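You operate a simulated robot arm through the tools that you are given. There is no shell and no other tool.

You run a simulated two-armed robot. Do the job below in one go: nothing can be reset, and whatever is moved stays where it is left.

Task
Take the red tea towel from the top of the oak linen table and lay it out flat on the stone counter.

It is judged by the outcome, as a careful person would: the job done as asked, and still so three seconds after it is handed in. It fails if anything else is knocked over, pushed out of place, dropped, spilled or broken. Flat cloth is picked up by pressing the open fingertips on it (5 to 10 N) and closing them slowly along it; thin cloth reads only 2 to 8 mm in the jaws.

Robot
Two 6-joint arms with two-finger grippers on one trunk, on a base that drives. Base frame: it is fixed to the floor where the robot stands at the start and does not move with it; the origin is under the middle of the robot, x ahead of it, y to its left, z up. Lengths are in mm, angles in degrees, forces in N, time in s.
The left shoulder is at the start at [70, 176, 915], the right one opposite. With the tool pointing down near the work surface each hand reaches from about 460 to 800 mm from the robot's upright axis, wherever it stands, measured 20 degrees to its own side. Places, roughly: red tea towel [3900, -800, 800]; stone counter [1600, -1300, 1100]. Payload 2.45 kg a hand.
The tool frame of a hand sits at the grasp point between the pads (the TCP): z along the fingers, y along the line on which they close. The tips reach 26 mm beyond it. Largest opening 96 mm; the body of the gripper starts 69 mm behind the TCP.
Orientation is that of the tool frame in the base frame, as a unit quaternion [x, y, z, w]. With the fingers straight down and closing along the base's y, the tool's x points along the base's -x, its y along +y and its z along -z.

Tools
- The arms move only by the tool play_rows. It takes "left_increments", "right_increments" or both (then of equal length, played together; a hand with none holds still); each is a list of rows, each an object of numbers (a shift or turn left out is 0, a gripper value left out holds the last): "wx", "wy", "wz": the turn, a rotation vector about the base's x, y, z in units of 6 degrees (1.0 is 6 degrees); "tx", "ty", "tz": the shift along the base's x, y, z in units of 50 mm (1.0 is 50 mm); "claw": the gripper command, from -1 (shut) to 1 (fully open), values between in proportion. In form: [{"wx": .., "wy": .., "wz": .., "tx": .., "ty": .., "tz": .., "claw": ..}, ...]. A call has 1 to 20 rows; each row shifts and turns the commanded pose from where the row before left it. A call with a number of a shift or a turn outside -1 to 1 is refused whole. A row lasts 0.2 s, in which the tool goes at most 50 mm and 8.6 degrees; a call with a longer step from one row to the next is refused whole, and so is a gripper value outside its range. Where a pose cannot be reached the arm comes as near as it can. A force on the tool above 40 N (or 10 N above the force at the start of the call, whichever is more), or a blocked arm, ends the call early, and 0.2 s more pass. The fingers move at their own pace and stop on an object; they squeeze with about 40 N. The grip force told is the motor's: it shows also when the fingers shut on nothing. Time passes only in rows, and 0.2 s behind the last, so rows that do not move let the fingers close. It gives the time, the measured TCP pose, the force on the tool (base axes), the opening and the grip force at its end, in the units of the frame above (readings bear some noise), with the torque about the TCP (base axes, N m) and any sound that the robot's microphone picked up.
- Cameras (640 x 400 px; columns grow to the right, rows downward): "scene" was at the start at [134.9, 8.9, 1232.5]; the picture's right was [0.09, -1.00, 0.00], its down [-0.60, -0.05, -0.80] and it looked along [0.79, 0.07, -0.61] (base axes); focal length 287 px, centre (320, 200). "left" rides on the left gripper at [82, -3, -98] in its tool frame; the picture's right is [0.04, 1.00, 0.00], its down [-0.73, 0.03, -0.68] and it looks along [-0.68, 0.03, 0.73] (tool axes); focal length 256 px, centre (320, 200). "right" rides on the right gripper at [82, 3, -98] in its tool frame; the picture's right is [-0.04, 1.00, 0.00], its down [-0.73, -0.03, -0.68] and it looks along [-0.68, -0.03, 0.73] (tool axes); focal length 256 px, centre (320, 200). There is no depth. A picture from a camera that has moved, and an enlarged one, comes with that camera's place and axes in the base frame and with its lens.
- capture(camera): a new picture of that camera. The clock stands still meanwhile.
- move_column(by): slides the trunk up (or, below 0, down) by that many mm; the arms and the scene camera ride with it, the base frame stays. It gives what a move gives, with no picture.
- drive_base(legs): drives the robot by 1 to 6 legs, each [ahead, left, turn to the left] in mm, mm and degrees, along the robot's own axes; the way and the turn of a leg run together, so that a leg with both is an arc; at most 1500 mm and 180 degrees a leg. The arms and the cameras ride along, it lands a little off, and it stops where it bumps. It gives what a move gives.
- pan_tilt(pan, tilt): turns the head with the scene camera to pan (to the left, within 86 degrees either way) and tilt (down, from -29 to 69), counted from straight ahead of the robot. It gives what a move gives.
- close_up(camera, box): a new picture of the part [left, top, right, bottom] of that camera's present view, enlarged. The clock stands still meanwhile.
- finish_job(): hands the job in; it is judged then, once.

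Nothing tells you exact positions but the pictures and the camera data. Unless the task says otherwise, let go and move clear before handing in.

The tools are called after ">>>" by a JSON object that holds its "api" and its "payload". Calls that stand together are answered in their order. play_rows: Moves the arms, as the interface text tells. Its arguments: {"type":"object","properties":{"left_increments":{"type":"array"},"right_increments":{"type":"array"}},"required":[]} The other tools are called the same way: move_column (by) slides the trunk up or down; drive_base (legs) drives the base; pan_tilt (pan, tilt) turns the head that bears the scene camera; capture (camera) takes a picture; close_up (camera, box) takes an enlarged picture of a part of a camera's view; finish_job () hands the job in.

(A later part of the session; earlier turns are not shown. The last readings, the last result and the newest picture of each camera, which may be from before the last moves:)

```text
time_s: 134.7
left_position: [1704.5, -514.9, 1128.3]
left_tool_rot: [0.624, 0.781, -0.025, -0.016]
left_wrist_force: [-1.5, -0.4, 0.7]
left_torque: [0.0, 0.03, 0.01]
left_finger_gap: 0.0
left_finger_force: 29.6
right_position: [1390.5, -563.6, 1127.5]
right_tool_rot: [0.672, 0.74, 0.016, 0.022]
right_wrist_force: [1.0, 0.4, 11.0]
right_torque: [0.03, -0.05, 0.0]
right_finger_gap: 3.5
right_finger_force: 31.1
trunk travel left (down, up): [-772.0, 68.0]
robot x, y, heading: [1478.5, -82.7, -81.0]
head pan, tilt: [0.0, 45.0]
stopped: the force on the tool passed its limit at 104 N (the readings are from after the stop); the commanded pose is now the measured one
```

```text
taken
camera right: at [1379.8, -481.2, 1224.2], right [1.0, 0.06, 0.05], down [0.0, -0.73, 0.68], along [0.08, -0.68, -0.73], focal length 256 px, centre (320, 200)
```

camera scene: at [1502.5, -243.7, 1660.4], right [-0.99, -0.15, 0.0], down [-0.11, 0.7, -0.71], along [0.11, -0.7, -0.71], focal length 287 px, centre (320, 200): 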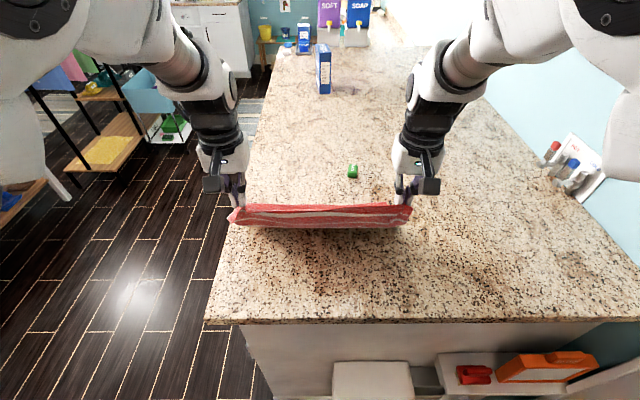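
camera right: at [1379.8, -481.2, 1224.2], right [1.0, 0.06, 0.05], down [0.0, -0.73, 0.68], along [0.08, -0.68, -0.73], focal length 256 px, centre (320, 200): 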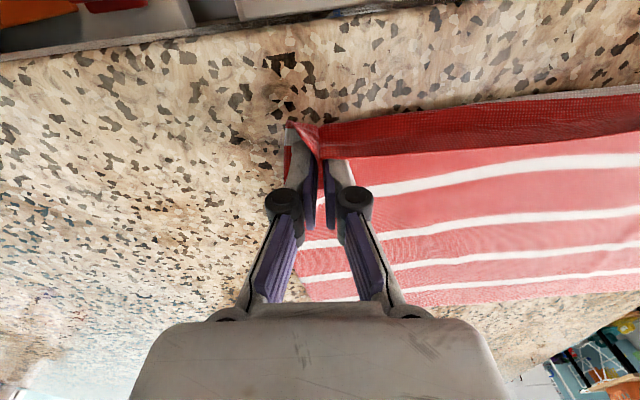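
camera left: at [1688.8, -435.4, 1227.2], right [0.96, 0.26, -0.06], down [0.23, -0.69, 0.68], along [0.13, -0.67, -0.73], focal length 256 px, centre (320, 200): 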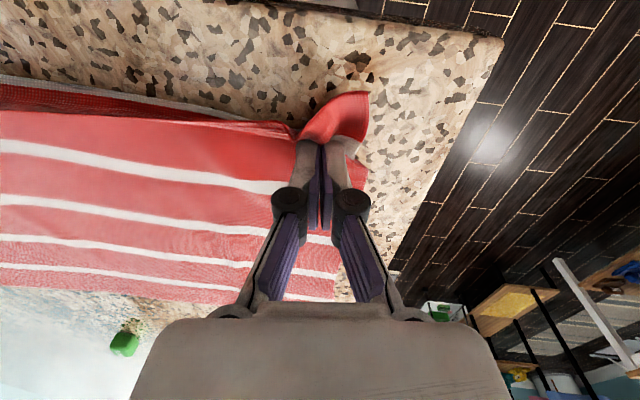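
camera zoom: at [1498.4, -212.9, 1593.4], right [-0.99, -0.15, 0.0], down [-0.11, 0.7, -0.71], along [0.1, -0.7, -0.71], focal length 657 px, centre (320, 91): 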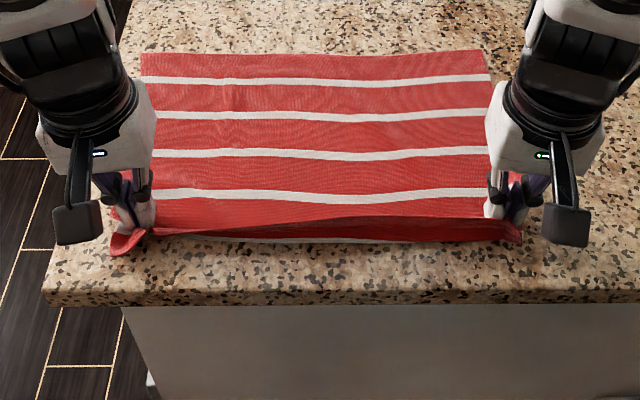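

Both fingertips now touch the stone (its top is at about z = 1100). The cloth is springy and slides rather than stretching flat, so I'll open the fingers slowly in place to spread the gathers and let it relax.

>>> {"api": "play_rows", "payload": {"left_increments": [{"tz": -0.02, "claw": -0.95}, {"claw": -0.85}, {"claw": -0.75}, {"claw": -0.65}, {"claw": -0.55}, {"claw": -0.45}, {"claw": -0.35}, {"claw": -0.25}, {"claw": -0.15}, {"claw": -0.05}, {"claw": 0.05}, {}], "right_increments": [{"claw": -0.95}, {"claw": -0.85}, {"claw": -0.75}, {"claw": -0.65}, {"claw": -0.55}, {"claw": -0.45}, {"claw": -0.35}, {"claw": -0.25}, {"claw": -0.15}, {"claw": -0.05}, {"claw": 0.05}, {}]}}

>>> {"api": "close_up", "payload": {"camera": "scene", "box": [180, 160, 460, 335]}}

>>> {"api": "capture", "payload": {"camera": "left"}}

>>> {"api": "capture", "payload": {"camera": "right"}}

```text
time_s: 137.3
left_position: [1705.1, -515.2, 1128.9]
left_tool_rot: [0.624, 0.781, -0.026, -0.016]
left_wrist_force: [0.1, -0.6, 0.1]
left_torque: [0.01, 0.03, 0.01]
left_finger_gap: 50.3
left_finger_force: 0.2
right_position: [1390.6, -562.3, 1125.7]
right_tool_rot: [0.672, 0.74, 0.016, 0.02]
right_wrist_force: [0.8, 0.6, 3.5]
right_torque: [0.02, 0.03, -0.02]
right_finger_gap: 51.4
right_finger_force: 0.1
trunk travel left (down, up): [-772.0, 68.0]
robot x, y, heading: [1483.5, -84.9, -81.2]
head pan, tilt: [0.0, 45.0]
```

```text
2.29 times, centred on (320, 248) of scene
camera zoom: at [1497.8, -212.4, 1593.6], right [-0.99, -0.15, 0.0], down [-0.11, 0.7, -0.71], along [0.11, -0.7, -0.71], focal length 657 px, centre (320, 91)
```

zoom: 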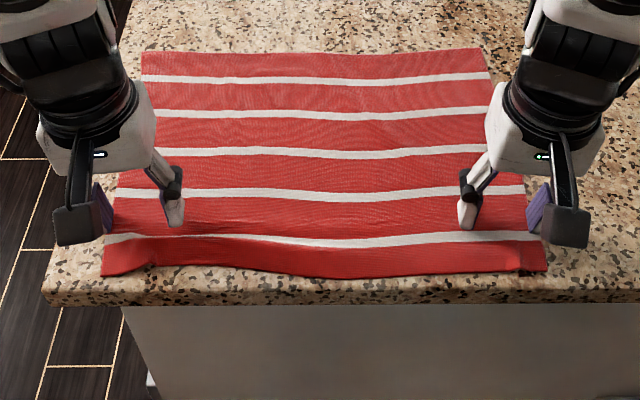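

```text
taken
camera left: at [1688.6, -435.0, 1226.4], right [0.96, 0.26, -0.06], down [0.23, -0.69, 0.68], along [0.14, -0.67, -0.73], focal length 256 px, centre (320, 200)
```

left: 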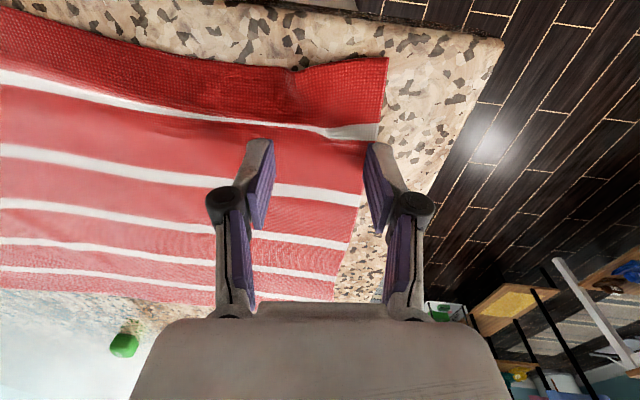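

```text
taken
camera right: at [1379.4, -480.5, 1223.8], right [1.0, 0.06, 0.05], down [0.01, -0.73, 0.68], along [0.08, -0.68, -0.73], focal length 256 px, centre (320, 200)
```

right: 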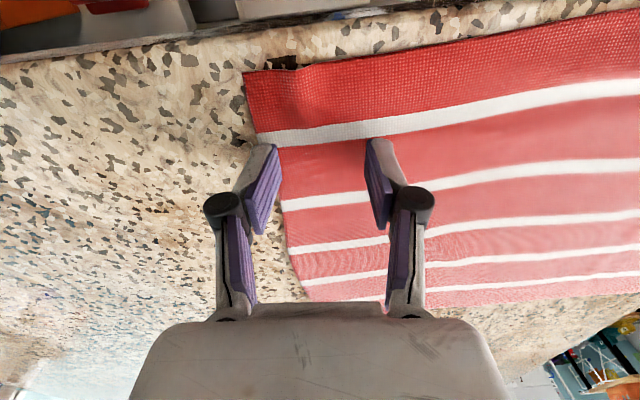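

Released, the towel relaxed flat with all five stripes showing and the near band lying out towards me. I'll lift the hands straight up and inspect.

>>> {"api": "play_rows", "payload": {"left_increments": [{"tz": 0.1}, {"tz": 0.2}, {"tz": 0.4}, {"tz": 0.6}, {"tz": 0.6}, {"tz": 0.6}, {}], "right_increments": [{"tz": 0.1}, {"tz": 0.2}, {"tz": 0.4}, {"tz": 0.6}, {"tz": 0.6}, {"tz": 0.6}, {}]}}

>>> {"api": "close_up", "payload": {"camera": "scene", "box": [180, 160, 460, 335]}}

>>> {"api": "capture", "payload": {"camera": "left"}}

>>> {"api": "capture", "payload": {"camera": "right"}}

```text
time_s: 138.9
left_position: [1706.5, -515.6, 1252.7]
left_tool_rot: [0.624, 0.781, -0.025, -0.015]
left_wrist_force: [-0.2, 0.2, -0.3]
left_torque: [0.0, -0.03, 0.03]
left_finger_gap: 50.5
left_finger_force: 0.1
right_position: [1390.2, -563.5, 1251.1]
right_tool_rot: [0.672, 0.74, 0.016, 0.02]
right_wrist_force: [0.3, 0.4, -0.6]
right_torque: [0.0, 0.0, 0.02]
right_finger_gap: 50.4
right_finger_force: 0.1
trunk travel left (down, up): [-772.0, 68.0]
robot x, y, heading: [1476.5, -83.8, -81.4]
head pan, tilt: [0.0, 45.0]
```

```text
2.29 times, centred on (320, 248) of scene
camera zoom: at [1497.7, -213.4, 1593.5], right [-0.99, -0.15, 0.0], down [-0.11, 0.7, -0.71], along [0.11, -0.7, -0.71], focal length 657 px, centre (320, 91)
```

zoom: 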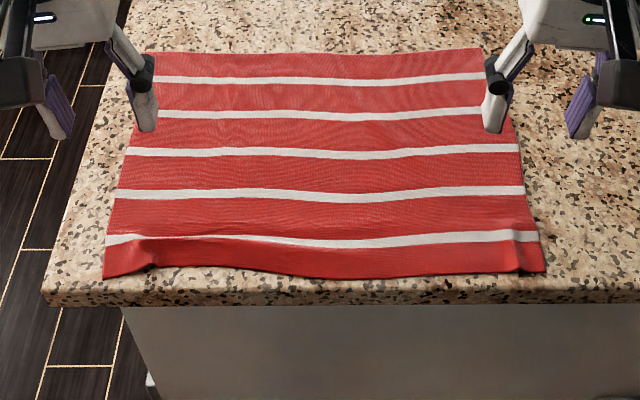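

```text
taken
camera left: at [1689.7, -435.7, 1351.1], right [0.96, 0.26, -0.06], down [0.23, -0.7, 0.68], along [0.14, -0.67, -0.73], focal length 256 px, centre (320, 200)
```

left: 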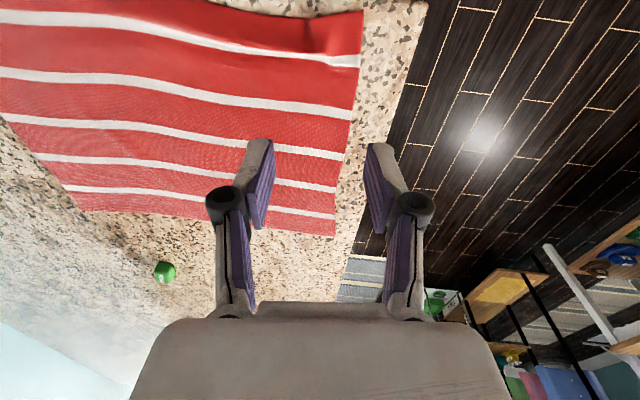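

```text
taken
camera right: at [1379.9, -482.0, 1348.8], right [1.0, 0.06, 0.05], down [0.01, -0.73, 0.68], along [0.08, -0.68, -0.73], focal length 256 px, centre (320, 200)
```

right: 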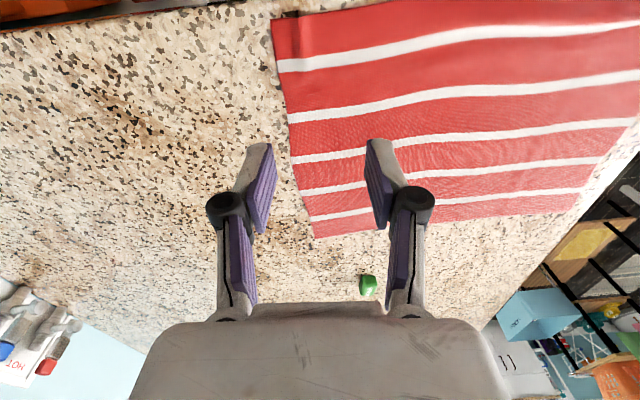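

It looks nicely flat, with only a slight wave near the closest stripe. I'll zoom in on the near edge to check it lies fully on the stone.

>>> {"api": "close_up", "payload": {"camera": "scene", "box": [190, 235, 440, 300]}}

>>> {"api": "close_up", "payload": {"camera": "left", "box": [120, 0, 440, 200]}}

>>> {"api": "close_up", "payload": {"camera": "right", "box": [220, 0, 640, 262]}}

```text
2.56 times, centred on (315, 268) of scene
camera zoom: at [1497.7, -213.4, 1593.5], right [-0.99, -0.15, 0.0], down [-0.11, 0.7, -0.71], along [0.11, -0.7, -0.71], focal length 735 px, centre (333, 27)
```

zoom: 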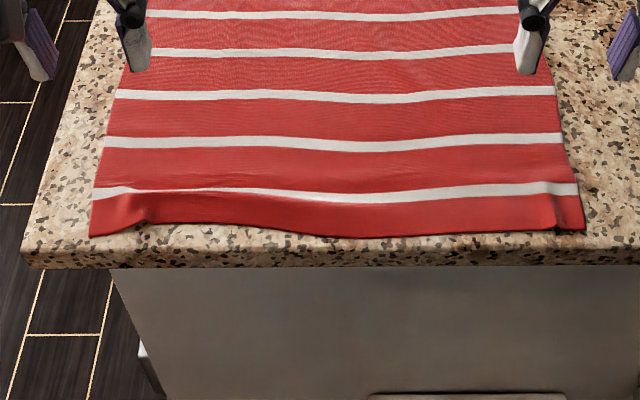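

```text
2.00 times, centred on (280, 100) of left
camera zoom: at [1689.7, -435.7, 1351.1], right [0.96, 0.26, -0.06], down [0.23, -0.7, 0.68], along [0.14, -0.67, -0.73], focal length 512 px, centre (400, 400)
```

zoom: 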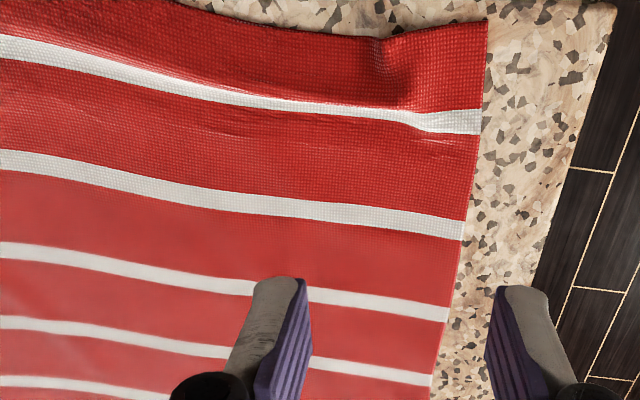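

```text
1.52 times, centred on (430, 131) of right
camera zoom: at [1379.9, -482.0, 1348.8], right [1.0, 0.06, 0.05], down [0.01, -0.73, 0.68], along [0.08, -0.68, -0.73], focal length 390 px, centre (152, 305)
```

zoom: 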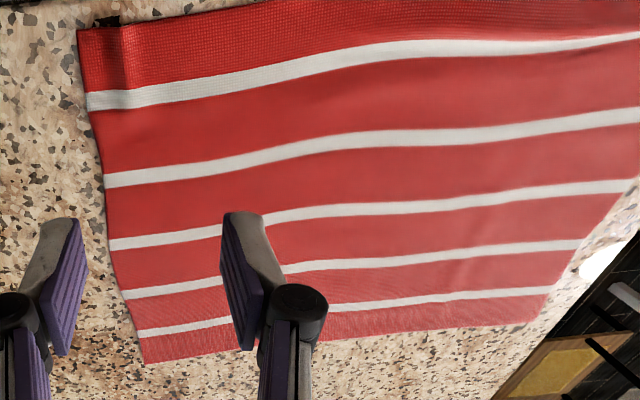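

The towel is fully on the stone, with its near edge roughly 20 mm from the lip, and the cube is untouched. I'll judge the height of the small ripple at the near-left more closely.

>>> {"api": "close_up", "payload": {"camera": "scene", "box": [215, 250, 315, 290]}}

>>> {"api": "close_up", "payload": {"camera": "scene", "box": [325, 250, 425, 290]}}

>>> {"api": "close_up", "payload": {"camera": "left", "box": [160, 0, 380, 80]}}

```text
6.40 times, centred on (265, 270) of scene
camera zoom: at [1497.7, -213.4, 1593.5], right [-0.99, -0.15, 0.0], down [-0.11, 0.7, -0.71], along [0.11, -0.7, -0.71], focal length 1838 px, centre (672, -248)
```

zoom: 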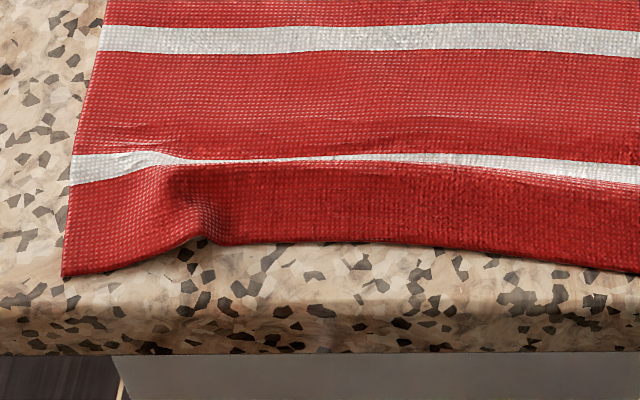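

```text
6.40 times, centred on (375, 270) of scene
camera zoom: at [1497.7, -213.4, 1593.5], right [-0.99, -0.15, 0.0], down [-0.11, 0.7, -0.71], along [0.11, -0.7, -0.71], focal length 1838 px, centre (-32, -248)
```

zoom: 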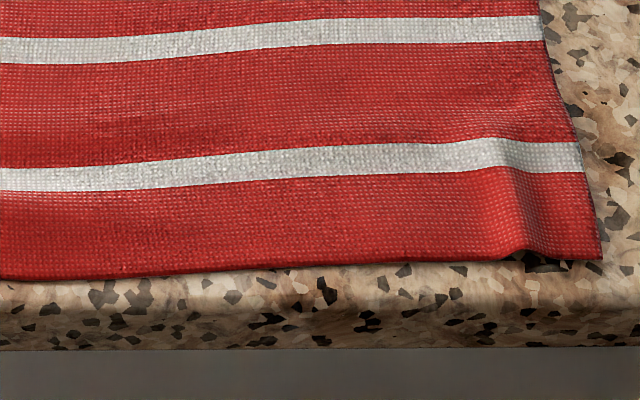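

```text
2.91 times, centred on (270, 40) of left
camera zoom: at [1689.7, -435.7, 1351.1], right [0.96, 0.26, -0.06], down [0.23, -0.7, 0.68], along [0.14, -0.67, -0.73], focal length 745 px, centre (466, 666)
```

zoom: 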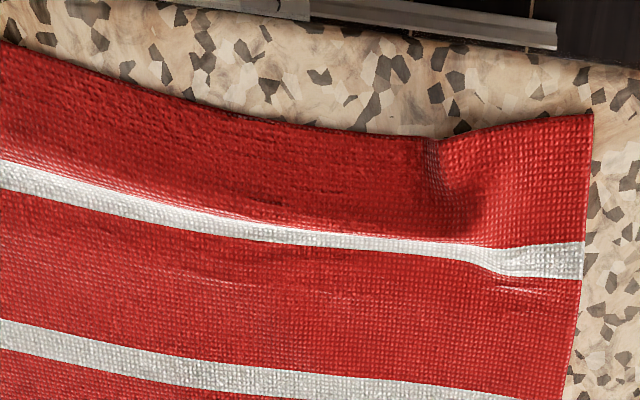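

A low ripple, maybe 8–10 mm, remains along the nearest stripe at the left. I'll smooth it gently: step back a little, hold the towel's middle with the right hand, and draw the near band towards me with the left.

>>> {"api": "drive_base", "payload": {"legs": [[-70, 0, 0]]}}

>>> {"api": "play_rows", "payload": {"left_increments": [{"tx": -0.3, "ty": -0.2, "wx": 0.06, "wy": -0.17, "claw": -0.4}, {"tx": -0.3, "ty": -0.2, "wx": 0.06, "wy": -0.17}, {"tx": -0.3, "ty": -0.2, "wx": 0.06, "wy": -0.17}, {"tx": -0.3, "ty": -0.24}, {}], "right_increments": [{"tx": 0.75, "ty": -0.62, "wy": 0.17, "claw": -0.4}, {"tx": 0.75, "ty": -0.62, "wy": 0.16}, {"tx": 0.75, "ty": -0.63, "wy": 0.16}, {"tx": 0.75, "ty": -0.63}, {}]}}

>>> {"api": "capture", "payload": {"camera": "scene"}}

>>> {"api": "capture", "payload": {"camera": "left"}}

>>> {"api": "capture", "payload": {"camera": "right"}}

```text
time_s: 139.9
left_position: [1697.3, -452.5, 1251.1]
left_tool_rot: [0.624, 0.781, -0.023, -0.017]
left_wrist_force: [-0.2, -0.3, -0.4]
left_torque: [0.05, -0.02, -0.04]
left_finger_gap: 50.3
left_finger_force: 0.1
right_position: [1379.9, -501.0, 1248.0]
right_tool_rot: [0.672, 0.74, 0.018, 0.018]
right_wrist_force: [-0.2, -0.9, -1.0]
right_torque: [0.07, 0.01, -0.03]
right_finger_gap: 50.3
right_finger_force: 0.0
trunk travel left (down, up): [-772.0, 68.0]
robot x, y, heading: [1469.7, -14.9, -81.5]
head pan, tilt: [0.0, 45.0]
```

```text
time_s: 141.3
left_position: [1661.8, -494.2, 1272.3]
left_tool_rot: [0.615, 0.788, -0.029, -0.014]
left_wrist_force: [0.5, 0.3, -0.3]
left_torque: [-0.02, -0.02, -0.02]
left_finger_gap: 28.7
left_finger_force: 0.0
left hand out of reach, approached as far as the arm can: row 3, 4
right_position: [1495.1, -643.1, 1266.7]
right_tool_rot: [0.693, 0.72, 0.025, 0.024]
right_wrist_force: [0.4, 0.9, -0.2]
right_torque: [-0.04, 0.02, -0.02]
right_finger_gap: 28.8
right_finger_force: 0.2
right hand out of reach, approached as far as the arm can: row 3, 4
trunk travel left (down, up): [-772.0, 68.0]
robot x, y, heading: [1468.8, -15.9, -81.6]
head pan, tilt: [0.0, 45.0]
stopped in row 5 (right hand): the arm was blocked; the commanded pose is now the measured one
```

```text
taken
camera scene: at [1486.3, -141.4, 1593.9], right [-0.99, -0.15, 0.0], down [-0.11, 0.7, -0.71], along [0.11, -0.7, -0.71], focal length 287 px, centre (320, 200)
```

scene: 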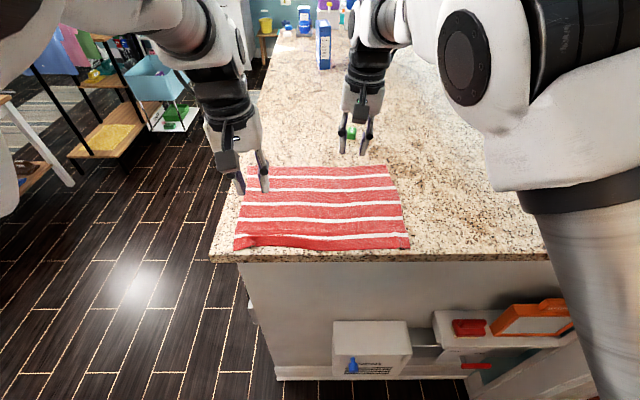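

```text
taken
camera left: at [1642.7, -413.4, 1369.5], right [0.96, 0.28, -0.06], down [0.25, -0.68, 0.69], along [0.15, -0.67, -0.72], focal length 256 px, centre (320, 200)
```

left: 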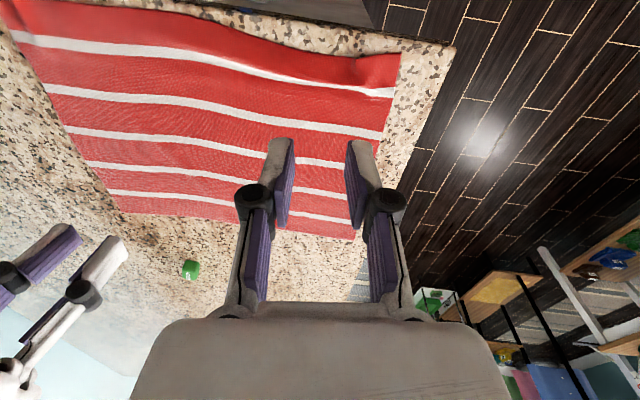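

```text
taken
camera right: at [1487.5, -561.7, 1364.8], right [1.0, 0.0, 0.07], down [-0.05, -0.74, 0.68], along [0.05, -0.68, -0.73], focal length 256 px, centre (320, 200)
```

right: 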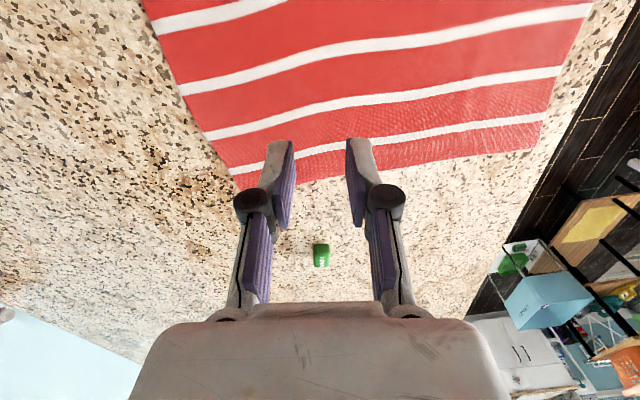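

The hands can't come that close to my centreline, so I'll step back another 60 mm and use positions on each hand's own side: right hand holding the right-middle, left hand on the near-left band.

>>> {"api": "play_rows", "payload": {"right_increments": [{"tx": -0.5}, {"tx": -0.5}, {}]}}

>>> {"api": "drive_base", "payload": {"legs": [[-60, 0, 0]]}}

>>> {"api": "play_rows", "payload": {"left_increments": [{"tx": 0.03, "ty": -0.25, "wx": 0.09, "wy": -0.18, "wz": -0.31, "tz": -0.5}, {"tx": 0.03, "ty": -0.25, "wx": 0.09, "wy": -0.18, "wz": -0.31, "tz": -0.5}, {"tx": 0.04, "ty": -0.25, "wx": 0.09, "wy": -0.19, "wz": -0.31, "tz": -0.5}, {"tx": 0.03, "ty": -0.25, "tz": -0.4}, {}], "right_increments": [{"tx": -0.03, "ty": -0.25, "wy": 0.22, "wz": 0.33, "tz": -0.5}, {"tx": -0.03, "ty": -0.25, "wy": 0.22, "wz": 0.33, "tz": -0.5}, {"tx": -0.03, "ty": -0.25, "wy": 0.22, "wz": 0.33, "tz": -0.5}, {"tx": -0.03, "ty": -0.25, "tz": -0.4}, {}]}}

>>> {"api": "capture", "payload": {"camera": "scene"}}

>>> {"api": "capture", "payload": {"camera": "left"}}

>>> {"api": "capture", "payload": {"camera": "right"}}

```text
time_s: 142.1
left_position: [1662.6, -496.0, 1269.7]
left_tool_rot: [0.616, 0.787, -0.028, -0.015]
left_wrist_force: [-0.1, -0.6, 0.0]
left_torque: [-0.04, 0.0, 0.03]
left_finger_gap: 28.8
left_finger_force: 0.0
right_position: [1448.9, -643.9, 1264.8]
right_tool_rot: [0.691, 0.722, 0.023, 0.022]
right_wrist_force: [0.2, 0.0, 0.0]
right_torque: [-0.01, 0.02, 0.02]
right_finger_gap: 28.6
right_finger_force: 0.0
trunk travel left (down, up): [-772.0, 68.0]
robot x, y, heading: [1470.7, -19.6, -81.4]
head pan, tilt: [0.0, 45.0]
```

```text
time_s: 143.1
left_position: [1654.4, -445.0, 1267.3]
left_tool_rot: [0.616, 0.787, -0.025, -0.017]
left_wrist_force: [0.7, -0.4, -0.4]
left_torque: [0.08, 0.02, -0.01]
left_finger_gap: 28.6
left_finger_force: 0.0
right_position: [1439.3, -591.7, 1260.4]
right_tool_rot: [0.691, 0.722, 0.025, 0.018]
right_wrist_force: [-0.2, -0.4, -0.1]
right_torque: [0.05, 0.01, 0.04]
right_finger_gap: 28.7
right_finger_force: 0.1
trunk travel left (down, up): [-772.0, 68.0]
robot x, y, heading: [1463.3, 41.4, -81.6]
head pan, tilt: [0.0, 45.0]
```

```text
time_s: 144.3
left_position: [1664.9, -493.8, 1181.0]
left_tool_rot: [0.646, 0.763, -0.012, -0.007]
left_wrist_force: [0.4, -1.1, 0.2]
left_torque: [0.02, 0.0, 0.01]
left_finger_gap: 28.8
left_finger_force: 0.1
right_position: [1431.0, -635.6, 1169.4]
right_tool_rot: [0.653, 0.757, 0.002, -0.005]
right_wrist_force: [0.6, 0.3, 0.0]
right_torque: [0.0, 0.02, 0.02]
right_finger_gap: 28.8
right_finger_force: 0.0
trunk travel left (down, up): [-772.0, 68.0]
robot x, y, heading: [1461.5, 42.1, -81.4]
head pan, tilt: [0.0, 45.0]
```

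```text
taken
camera scene: at [1478.3, -87.2, 1593.4], right [-0.99, -0.15, 0.0], down [-0.11, 0.7, -0.71], along [0.11, -0.7, -0.71], focal length 287 px, centre (320, 200)
```

scene: 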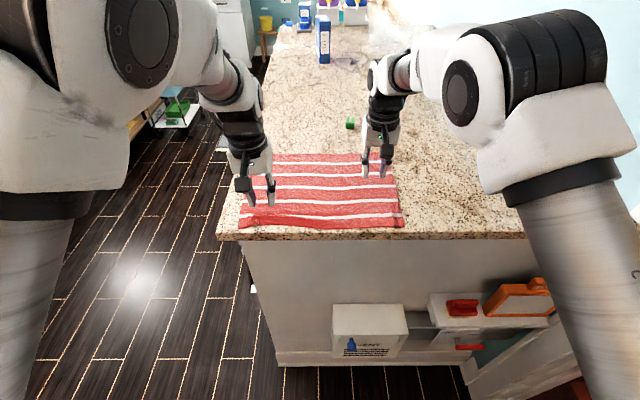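

```text
taken
camera left: at [1650.3, -413.0, 1279.1], right [0.98, 0.2, -0.03], down [0.17, -0.71, 0.68], along [0.12, -0.67, -0.73], focal length 256 px, centre (320, 200)
```

left: 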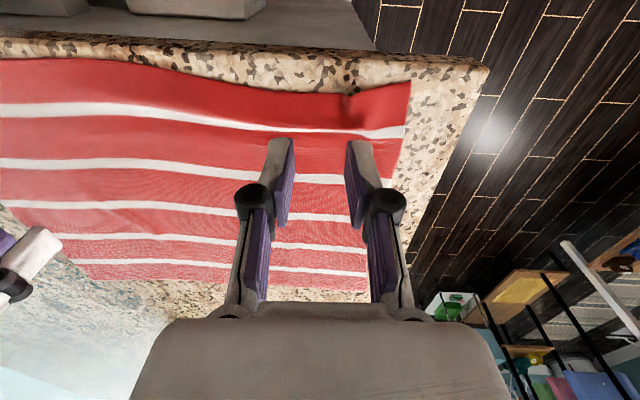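

```text
taken
camera right: at [1423.3, -554.9, 1266.5], right [0.99, 0.11, -0.01], down [0.08, -0.73, 0.67], along [0.07, -0.67, -0.74], focal length 256 px, centre (320, 200)
```

right: 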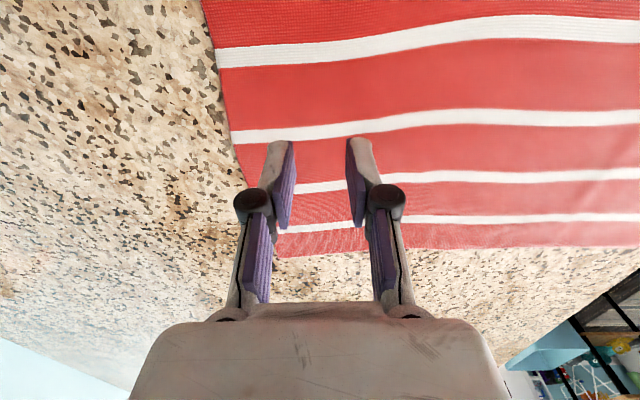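

Both hands are in reachable spots over the towel. I'll lower them close to the cloth and feel for light contact.

>>> {"api": "play_rows", "payload": {"left_increments": [{"ty": 0.1, "tz": -0.3}, {"ty": 0.1, "tz": -0.3}, {"tz": -0.3}, {"tz": -0.03}, {"tz": -0.03}, {"tz": -0.03}, {}], "right_increments": [{"tx": 0.25, "ty": 0.04, "tz": -0.22}, {"tx": 0.25, "ty": 0.04, "tz": -0.22}, {"tz": -0.22}, {"tz": -0.04}, {"tz": -0.04}, {"tz": -0.03}, {}]}}

>>> {"api": "capture", "payload": {"camera": "left"}}

>>> {"api": "capture", "payload": {"camera": "right"}}

```text
time_s: 145.9
left_position: [1668.6, -481.3, 1130.2]
left_tool_rot: [0.641, 0.767, -0.012, -0.015]
left_wrist_force: [0.7, 0.6, 0.4]
left_torque: [-0.01, -0.01, -0.02]
left_finger_gap: 28.7
left_finger_force: 0.0
right_position: [1456.9, -630.2, 1132.5]
right_tool_rot: [0.654, 0.757, 0.0, -0.005]
right_wrist_force: [0.0, -0.1, 0.6]
right_torque: [0.02, -0.05, -0.02]
right_finger_gap: 29.0
right_finger_force: 0.1
trunk travel left (down, up): [-772.0, 68.0]
robot x, y, heading: [1461.9, 42.4, -81.1]
head pan, tilt: [0.0, 45.0]
```

```text
taken
camera left: at [1653.2, -401.0, 1229.4], right [0.98, 0.22, -0.04], down [0.18, -0.72, 0.67], along [0.12, -0.66, -0.74], focal length 256 px, centre (320, 200)
```

left: 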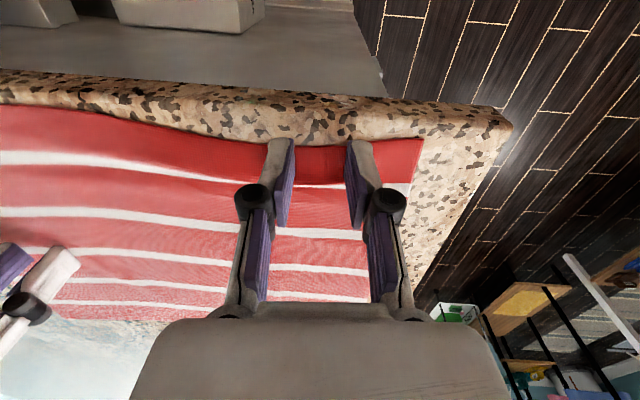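

```text
taken
camera right: at [1448.3, -549.9, 1230.2], right [0.99, 0.11, -0.01], down [0.08, -0.73, 0.67], along [0.07, -0.67, -0.74], focal length 256 px, centre (320, 200)
```

right: 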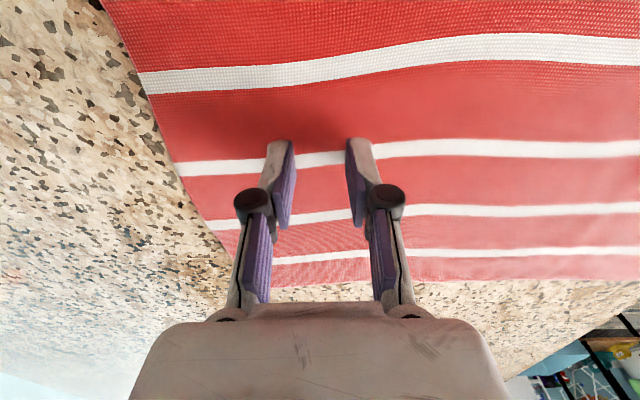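

Fingertips are just above the cloth. I'll move the left hand 8 mm in from the edge, press both lightly, then draw the left hand about 10 mm towards me.

>>> {"api": "play_rows", "payload": {"left_increments": [{"tx": 0.0, "ty": -0.17}, {"tz": -0.04}, {"tz": -0.03}, {}], "right_increments": [{"tz": -0.06}, {"tz": -0.05}, {"tz": -0.03}, {}]}}

```text
time_s: 146.9
left_position: [1665.9, -486.1, 1127.5]
left_tool_rot: [0.645, 0.764, -0.011, -0.01]
left_wrist_force: [4.2, 0.5, 20.9]
left_torque: [0.1, -0.53, -0.01]
left_finger_gap: 27.7
left_finger_force: 6.9
right_position: [1457.4, -629.4, 1127.9]
right_tool_rot: [0.653, 0.757, -0.001, -0.004]
right_wrist_force: [0.3, -2.1, 11.0]
right_torque: [-0.11, -0.06, 0.02]
right_finger_gap: 29.3
right_finger_force: 0.0
trunk travel left (down, up): [-772.0, 68.0]
robot x, y, heading: [1463.9, 41.9, -81.5]
head pan, tilt: [0.0, 45.0]
```

Left presses a bit hard at 21 N, right at 11 N; I'll ease the left and draw it back slowly.

>>> {"api": "play_rows", "payload": {"left_increments": [{"tz": 0.03}, {}, {"ty": 0.05}, {"ty": 0.05}, {"ty": 0.05}, {"ty": 0.05}, {}]}}

>>> {"api": "capture", "payload": {"camera": "left"}}

>>> {"api": "close_up", "payload": {"camera": "scene", "box": [200, 130, 440, 280]}}

```text
time_s: 148.1
left_position: [1667.0, -476.0, 1126.9]
left_tool_rot: [0.64, 0.768, -0.013, -0.016]
left_wrist_force: [6.5, 0.5, 37.8]
left_torque: [0.12, -0.34, -0.01]
left_finger_gap: 3.7
left_finger_force: 29.6
right_position: [1457.1, -625.9, 1126.9]
right_tool_rot: [0.653, 0.757, -0.001, -0.003]
right_wrist_force: [0.4, 0.6, 1.1]
right_torque: [-0.02, 0.01, 0.01]
right_finger_gap: 28.4
right_finger_force: 0.1
trunk travel left (down, up): [-772.0, 68.0]
robot x, y, heading: [1463.2, 41.7, -81.5]
head pan, tilt: [0.0, 45.0]
stopped in row 6 (left hand): the force on the tool passed its limit at 55 N (the readings are from after the stop); the commanded pose is now the measured one
```

```text
taken
camera left: at [1652.3, -397.2, 1226.1], right [0.98, 0.22, -0.04], down [0.19, -0.72, 0.67], along [0.12, -0.66, -0.74], focal length 256 px, centre (320, 200)
```

left: 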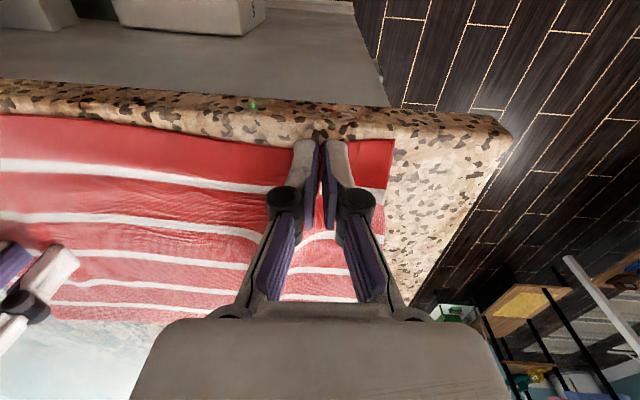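

```text
2.67 times, centred on (320, 205) of scene
camera zoom: at [1476.4, -78.7, 1594.4], right [-0.99, -0.15, 0.0], down [-0.1, 0.7, -0.71], along [0.11, -0.7, -0.7], focal length 766 px, centre (320, 187)
```

zoom: 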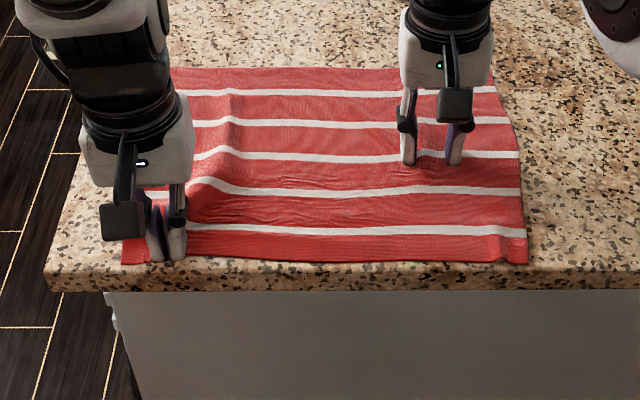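

The press rose too high and pushed the left fingers shut, gathering a fold. I'll ease up and open them slowly so they spread that fold back out.

>>> {"api": "play_rows", "payload": {"left_increments": [{"tz": 0.03, "claw": -0.9}, {"tz": 0.02, "claw": -0.82}, {"claw": -0.74}, {"claw": -0.66}, {"claw": -0.58}, {"claw": -0.5}, {"claw": -0.42}, {"claw": -0.34}, {"claw": -0.26}, {"claw": -0.18}, {}]}}

>>> {"api": "capture", "payload": {"camera": "left"}}

>>> {"api": "close_up", "payload": {"camera": "scene", "box": [200, 130, 440, 280]}}

```text
time_s: 148.4
left_position: [1669.0, -478.6, 1126.3]
left_tool_rot: [0.64, 0.768, -0.014, -0.017]
left_wrist_force: [-0.4, 3.1, 22.0]
left_torque: [0.09, -0.11, 0.06]
left_finger_gap: 4.4
left_finger_force: 0.0
right_position: [1457.2, -626.1, 1127.0]
right_tool_rot: [0.654, 0.757, -0.001, -0.003]
right_wrist_force: [-0.2, 0.0, 7.2]
right_torque: [0.05, -0.06, 0.02]
right_finger_gap: 29.4
right_finger_force: 0.0
trunk travel left (down, up): [-772.0, 68.0]
robot x, y, heading: [1460.4, 43.9, -81.5]
head pan, tilt: [0.0, 45.0]
stopped in row 1 (left hand): the force on the tool passed its limit at 51 N (the readings are from after the stop); the commanded pose is now the measured one
```

```text
taken
camera left: at [1653.6, -398.8, 1226.2], right [0.97, 0.22, -0.04], down [0.19, -0.72, 0.67], along [0.12, -0.66, -0.74], focal length 256 px, centre (320, 200)
```

left: 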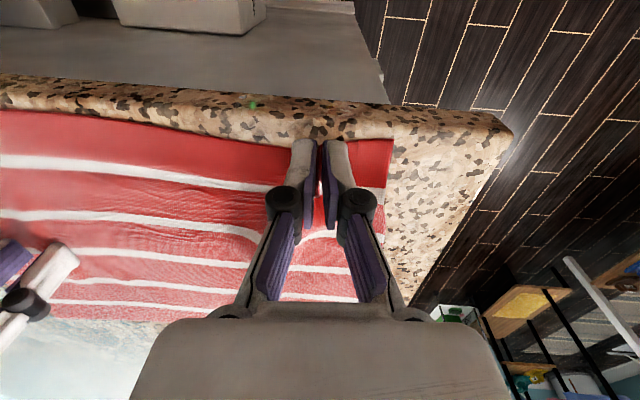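

```text
2.67 times, centred on (320, 205) of scene
camera zoom: at [1477.3, -80.5, 1593.9], right [-0.99, -0.15, 0.0], down [-0.11, 0.7, -0.71], along [0.11, -0.7, -0.7], focal length 766 px, centre (320, 187)
```

zoom: 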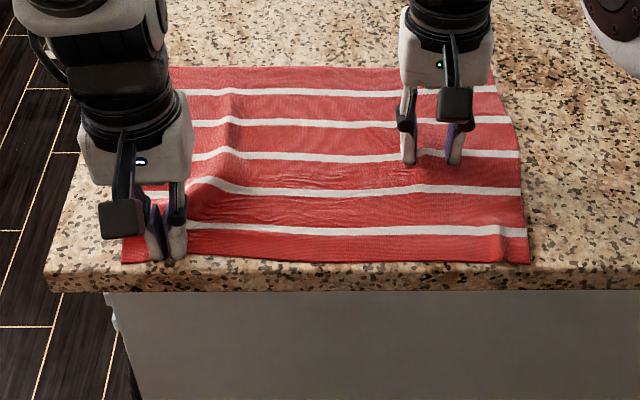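

I'll raise the left hand a few millimetres first, then open.

>>> {"api": "play_rows", "payload": {"left_increments": [{"tz": 0.04, "claw": -0.91}, {"tz": 0.03}, {}]}}

```text
time_s: 149.2
left_position: [1668.8, -477.5, 1126.8]
left_tool_rot: [0.641, 0.768, -0.012, -0.018]
left_wrist_force: [-0.7, 0.4, 3.1]
left_torque: [0.05, -0.05, 0.02]
left_finger_gap: 4.0
left_finger_force: 0.0
right_position: [1456.6, -628.5, 1125.2]
right_tool_rot: [0.653, 0.757, 0.0, -0.003]
right_wrist_force: [-0.4, 0.6, 17.0]
right_torque: [0.01, 0.05, 0.02]
right_finger_gap: 29.8
right_finger_force: 7.4
trunk travel left (down, up): [-772.0, 68.0]
robot x, y, heading: [1461.0, 41.9, -81.3]
head pan, tilt: [0.0, 45.0]
```

>>> {"api": "play_rows", "payload": {"left_increments": [{"claw": -0.84}, {"claw": -0.76}, {"claw": -0.68}, {"claw": -0.6}, {"claw": -0.52}, {"claw": -0.44}, {"claw": -0.36}, {"claw": -0.28}, {"claw": -0.2}, {}]}}

>>> {"api": "capture", "payload": {"camera": "left"}}

>>> {"api": "close_up", "payload": {"camera": "scene", "box": [200, 130, 440, 280]}}

```text
time_s: 151.4
left_position: [1667.6, -479.8, 1127.7]
left_tool_rot: [0.64, 0.768, -0.013, -0.019]
left_wrist_force: [-0.2, 0.2, 2.9]
left_torque: [0.02, -0.06, 0.03]
left_finger_gap: 39.2
left_finger_force: 0.1
right_position: [1457.1, -629.1, 1125.4]
right_tool_rot: [0.653, 0.757, 0.001, -0.005]
right_wrist_force: [0.3, -0.4, 7.0]
right_torque: [-0.04, 0.04, -0.01]
right_finger_gap: 28.9
right_finger_force: 0.0
trunk travel left (down, up): [-772.0, 68.0]
robot x, y, heading: [1455.2, 41.6, -81.3]
head pan, tilt: [0.0, 45.0]
```

```text
taken
camera left: at [1653.9, -400.9, 1227.1], right [0.97, 0.22, -0.04], down [0.19, -0.72, 0.67], along [0.12, -0.66, -0.74], focal length 256 px, centre (320, 200)
```

left: 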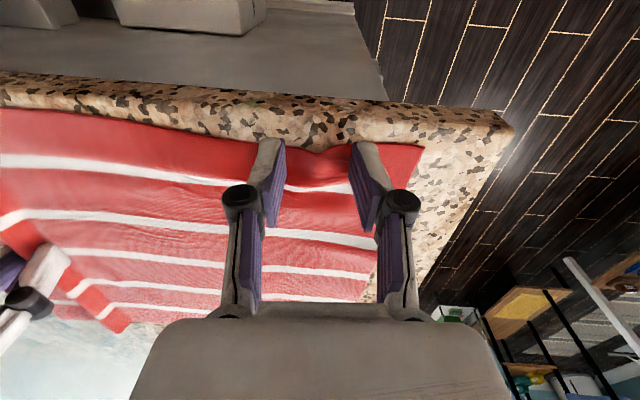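

```text
2.67 times, centred on (320, 205) of scene
camera zoom: at [1478.3, -84.0, 1593.7], right [-0.99, -0.15, 0.0], down [-0.11, 0.7, -0.71], along [0.11, -0.7, -0.71], focal length 766 px, centre (320, 187)
```

zoom: 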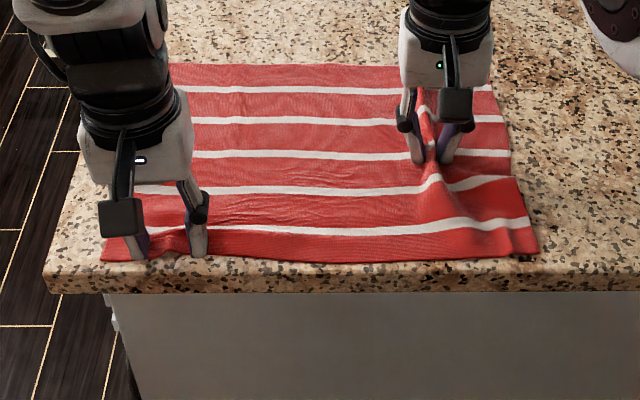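

Spreading the left pushed some cloth into the right hand's finger gap. I'll open the right fingers gently to spread that too, then lift both hands straight up and let the cloth relax.

>>> {"api": "play_rows", "payload": {"left_increments": [{"tz": 0.1}, {"tz": 0.2}, {"tz": 0.4}, {"tz": 0.6}, {"tz": 0.6}, {}, {}, {}], "right_increments": [{"tz": 0.05}, {"tz": 0.2}, {"tz": 0.4}, {"tz": 0.6}, {"tz": 0.6}, {}, {}, {}]}}

>>> {"api": "close_up", "payload": {"camera": "scene", "box": [200, 130, 440, 280]}}

>>> {"api": "capture", "payload": {"camera": "left"}}

>>> {"api": "capture", "payload": {"camera": "right"}}

```text
time_s: 153.2
left_position: [1669.1, -480.1, 1224.3]
left_tool_rot: [0.641, 0.767, -0.012, -0.018]
left_wrist_force: [-0.8, -0.1, 0.4]
left_torque: [-0.02, -0.01, -0.02]
left_finger_gap: 38.3
left_finger_force: 0.1
right_position: [1455.6, -630.9, 1218.7]
right_tool_rot: [0.654, 0.757, 0.001, -0.006]
right_wrist_force: [0.4, 0.5, 0.2]
right_torque: [0.0, 0.02, 0.02]
right_finger_gap: 28.8
right_finger_force: 0.1
trunk travel left (down, up): [-772.0, 68.0]
robot x, y, heading: [1461.5, 43.0, -81.5]
head pan, tilt: [0.0, 45.0]
```

```text
2.67 times, centred on (320, 205) of scene
camera zoom: at [1478.4, -85.1, 1593.6], right [-0.99, -0.15, 0.0], down [-0.11, 0.7, -0.71], along [0.11, -0.7, -0.71], focal length 766 px, centre (320, 187)
```

zoom: 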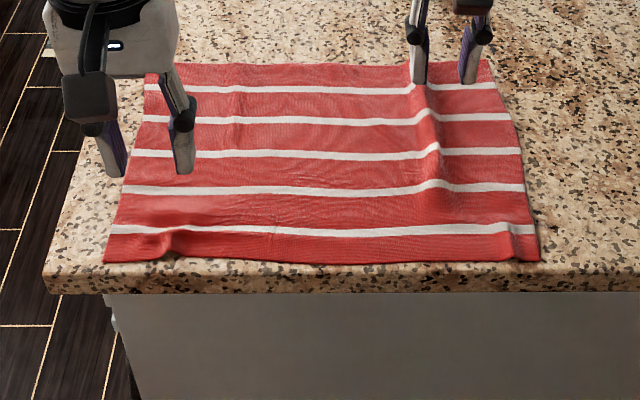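

```text
taken
camera left: at [1653.1, -401.5, 1323.2], right [0.98, 0.22, -0.04], down [0.19, -0.72, 0.67], along [0.12, -0.66, -0.74], focal length 256 px, centre (320, 200)
```

left: 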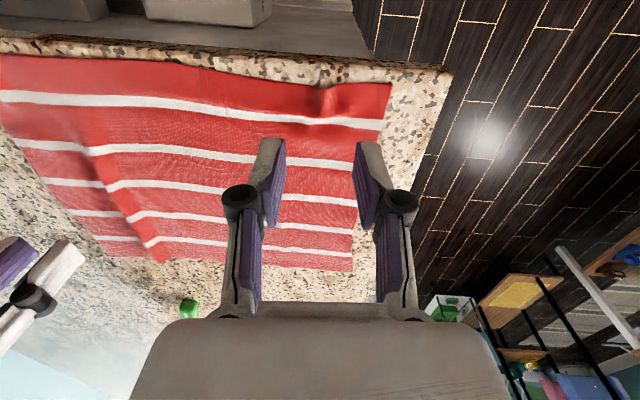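

```text
taken
camera right: at [1447.7, -549.9, 1317.2], right [0.99, 0.11, -0.01], down [0.08, -0.73, 0.67], along [0.07, -0.67, -0.74], focal length 256 px, centre (320, 200)
```

right: 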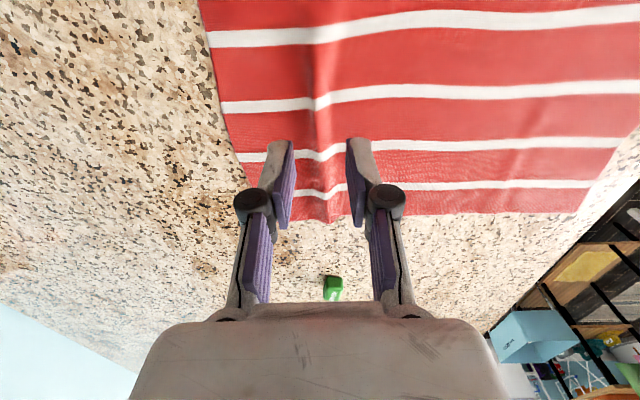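

The near-left improved but a ridge about 15 mm high now runs under where the right hand held. I'll straddle that ridge with the right fingers, press lightly, and open slowly to spread it flat.

>>> {"api": "play_rows", "payload": {"right_increments": [{"tz": -0.6}, {"tz": -0.6}, {"tz": -0.4}, {"tz": -0.1}, {"tz": -0.04}, {"tz": -0.03}, {}]}}

```text
time_s: 154.8
left_position: [1668.9, -480.5, 1222.3]
left_tool_rot: [0.641, 0.767, -0.01, -0.019]
left_wrist_force: [0.0, 0.1, 0.3]
left_torque: [0.0, 0.01, 0.0]
left_finger_gap: 38.3
left_finger_force: 0.0
right_position: [1456.7, -630.2, 1128.1]
right_tool_rot: [0.654, 0.757, 0.0, -0.004]
right_wrist_force: [-0.3, -0.2, -0.8]
right_torque: [-0.03, -0.02, -0.04]
right_finger_gap: 29.0
right_finger_force: 0.1
trunk travel left (down, up): [-772.0, 68.0]
robot x, y, heading: [1458.8, 42.8, -81.5]
head pan, tilt: [0.0, 45.0]
```

>>> {"api": "play_rows", "payload": {"right_increments": [{"tz": -0.03}, {"tz": -0.02}, {}]}}

>>> {"api": "capture", "payload": {"camera": "right"}}

```text
time_s: 155.6
left_position: [1667.9, -480.5, 1222.4]
left_tool_rot: [0.641, 0.767, -0.011, -0.018]
left_wrist_force: [0.3, -0.9, -0.1]
left_torque: [-0.02, 0.02, -0.01]
left_finger_gap: 38.4
left_finger_force: 0.1
right_position: [1456.8, -630.4, 1126.7]
right_tool_rot: [0.653, 0.757, 0.0, -0.004]
right_wrist_force: [0.8, -1.4, 11.5]
right_torque: [-0.07, -0.14, -0.04]
right_finger_gap: 29.5
right_finger_force: 0.6
trunk travel left (down, up): [-772.0, 68.0]
robot x, y, heading: [1461.6, 42.2, -81.5]
head pan, tilt: [0.0, 45.0]
```

```text
taken
camera right: at [1448.7, -549.0, 1225.6], right [0.99, 0.11, -0.01], down [0.08, -0.73, 0.67], along [0.07, -0.67, -0.74], focal length 256 px, centre (320, 200)
```

right: 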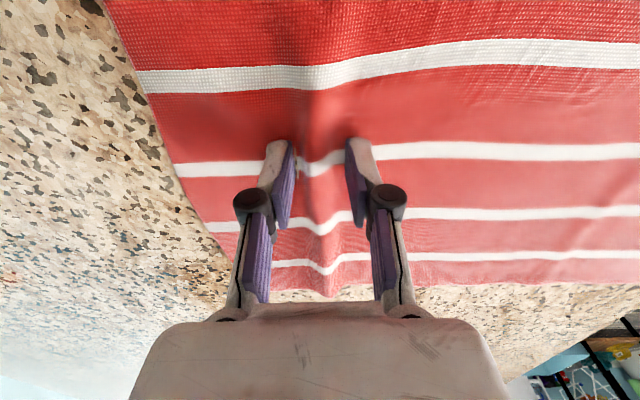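

The ridge lies between the right fingers with about 11 N of press. Opening slowly to spread it.

>>> {"api": "play_rows", "payload": {"right_increments": [{"claw": -0.34}, {"claw": -0.28}, {"claw": -0.22}, {"claw": -0.16}, {"claw": -0.1}, {"claw": -0.04}, {"claw": 0.02}, {"claw": 0.08}, {}]}}

>>> {"api": "capture", "payload": {"camera": "right"}}

>>> {"api": "close_up", "payload": {"camera": "scene", "box": [200, 130, 440, 280]}}

```text
time_s: 157.6
left_position: [1667.3, -480.5, 1222.3]
left_tool_rot: [0.642, 0.767, -0.011, -0.018]
left_wrist_force: [0.0, 0.1, 0.2]
left_torque: [0.04, 0.04, 0.01]
left_finger_gap: 38.6
left_finger_force: 0.0
right_position: [1457.0, -631.5, 1125.4]
right_tool_rot: [0.653, 0.757, 0.0, -0.005]
right_wrist_force: [-0.4, 0.2, 0.5]
right_torque: [0.02, 0.0, 0.01]
right_finger_gap: 51.9
right_finger_force: 0.1
trunk travel left (down, up): [-772.0, 68.0]
robot x, y, heading: [1461.4, 45.5, -81.2]
head pan, tilt: [0.0, 45.0]
```

```text
taken
camera right: at [1448.4, -549.6, 1224.3], right [0.99, 0.11, -0.01], down [0.08, -0.74, 0.67], along [0.07, -0.67, -0.74], focal length 256 px, centre (320, 200)
```

right: 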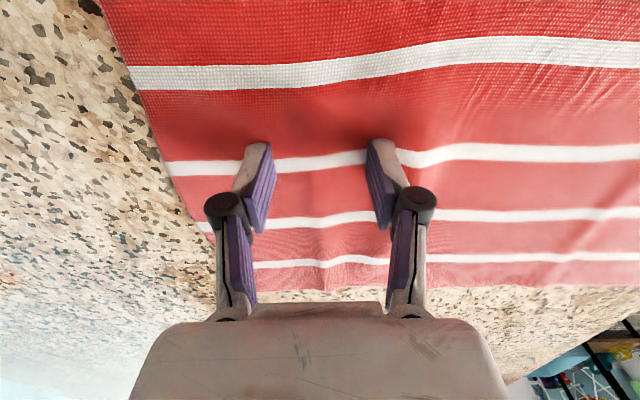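

```text
2.67 times, centred on (320, 205) of scene
camera zoom: at [1478.5, -85.8, 1593.5], right [-0.99, -0.15, 0.0], down [-0.11, 0.7, -0.71], along [0.11, -0.7, -0.71], focal length 766 px, centre (320, 187)
```

zoom: 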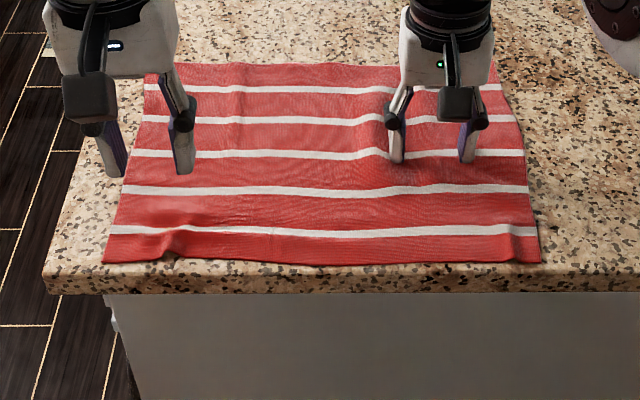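

The right ridge is flattened. I'll lift the right hand, then treat the small bump at the near-left corner the same way with the left hand.

>>> {"api": "play_rows", "payload": {"left_increments": [{"claw": -0.35, "tz": -0.6}, {"tz": -0.6}, {"tz": -0.5}, {"tz": -0.1}, {"tz": -0.04}, {}], "right_increments": [{"tz": 0.1}, {"tz": 0.4}, {"tz": 0.6}, {"tz": 0.6}, {"tz": 0.6}, {}]}}

>>> {"api": "capture", "payload": {"camera": "left"}}

>>> {"api": "close_up", "payload": {"camera": "scene", "box": [200, 130, 440, 280]}}

```text
time_s: 159.0
left_position: [1669.4, -482.2, 1129.7]
left_tool_rot: [0.641, 0.768, -0.011, -0.018]
left_wrist_force: [-0.3, -0.5, 0.1]
left_torque: [0.01, 0.02, -0.02]
left_finger_gap: 31.3
left_finger_force: 0.0
right_position: [1457.8, -630.0, 1240.6]
right_tool_rot: [0.653, 0.757, 0.002, -0.005]
right_wrist_force: [1.4, 0.2, -0.2]
right_torque: [0.02, -0.04, 0.02]
right_finger_gap: 51.9
right_finger_force: 0.1
trunk travel left (down, up): [-772.0, 68.0]
robot x, y, heading: [1462.1, 44.2, -81.6]
head pan, tilt: [0.0, 45.0]
```

```text
taken
camera left: at [1654.5, -402.9, 1229.3], right [0.97, 0.22, -0.04], down [0.19, -0.72, 0.67], along [0.12, -0.66, -0.74], focal length 256 px, centre (320, 200)
```

left: 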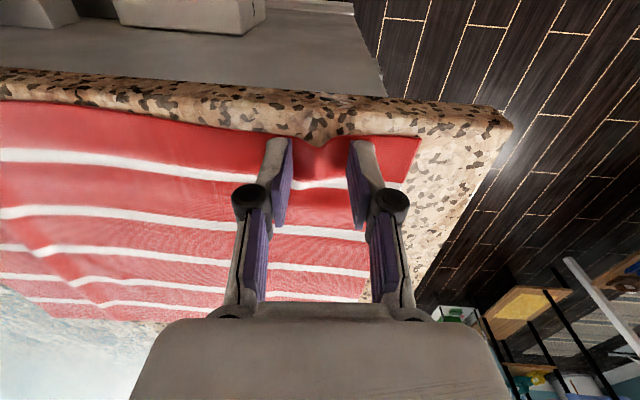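

```text
2.67 times, centred on (320, 205) of scene
camera zoom: at [1478.7, -86.1, 1593.5], right [-0.99, -0.15, 0.0], down [-0.11, 0.7, -0.71], along [0.11, -0.7, -0.71], focal length 766 px, centre (320, 187)
```

zoom: 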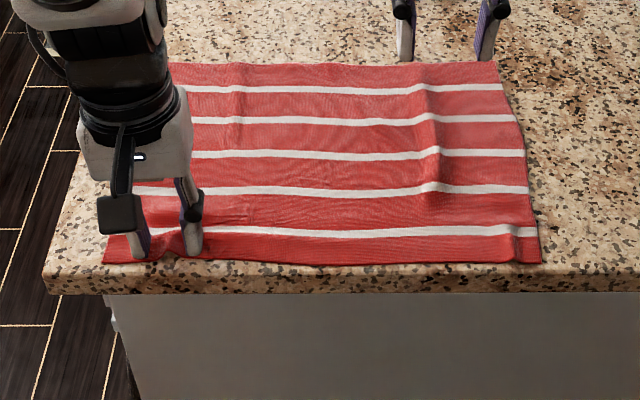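

The left fingers straddle the bump. I'll press lightly and open them; the right ridge sprang back partly, so I'll draw the right edge outward next.

>>> {"api": "play_rows", "payload": {"left_increments": [{"tz": -0.04}, {"tz": -0.02}, {}]}}

```text
time_s: 159.8
left_position: [1668.7, -480.4, 1128.7]
left_tool_rot: [0.641, 0.767, -0.012, -0.019]
left_wrist_force: [-0.1, -1.7, 7.7]
left_torque: [-0.03, -0.13, -0.01]
left_finger_gap: 30.2
left_finger_force: 0.0
right_position: [1457.1, -629.8, 1239.3]
right_tool_rot: [0.654, 0.757, 0.0, -0.004]
right_wrist_force: [0.3, 0.1, -0.3]
right_torque: [0.0, 0.0, 0.0]
right_finger_gap: 51.9
right_finger_force: 0.0
trunk travel left (down, up): [-772.0, 68.0]
robot x, y, heading: [1459.4, 43.9, -81.6]
head pan, tilt: [0.0, 45.0]
```

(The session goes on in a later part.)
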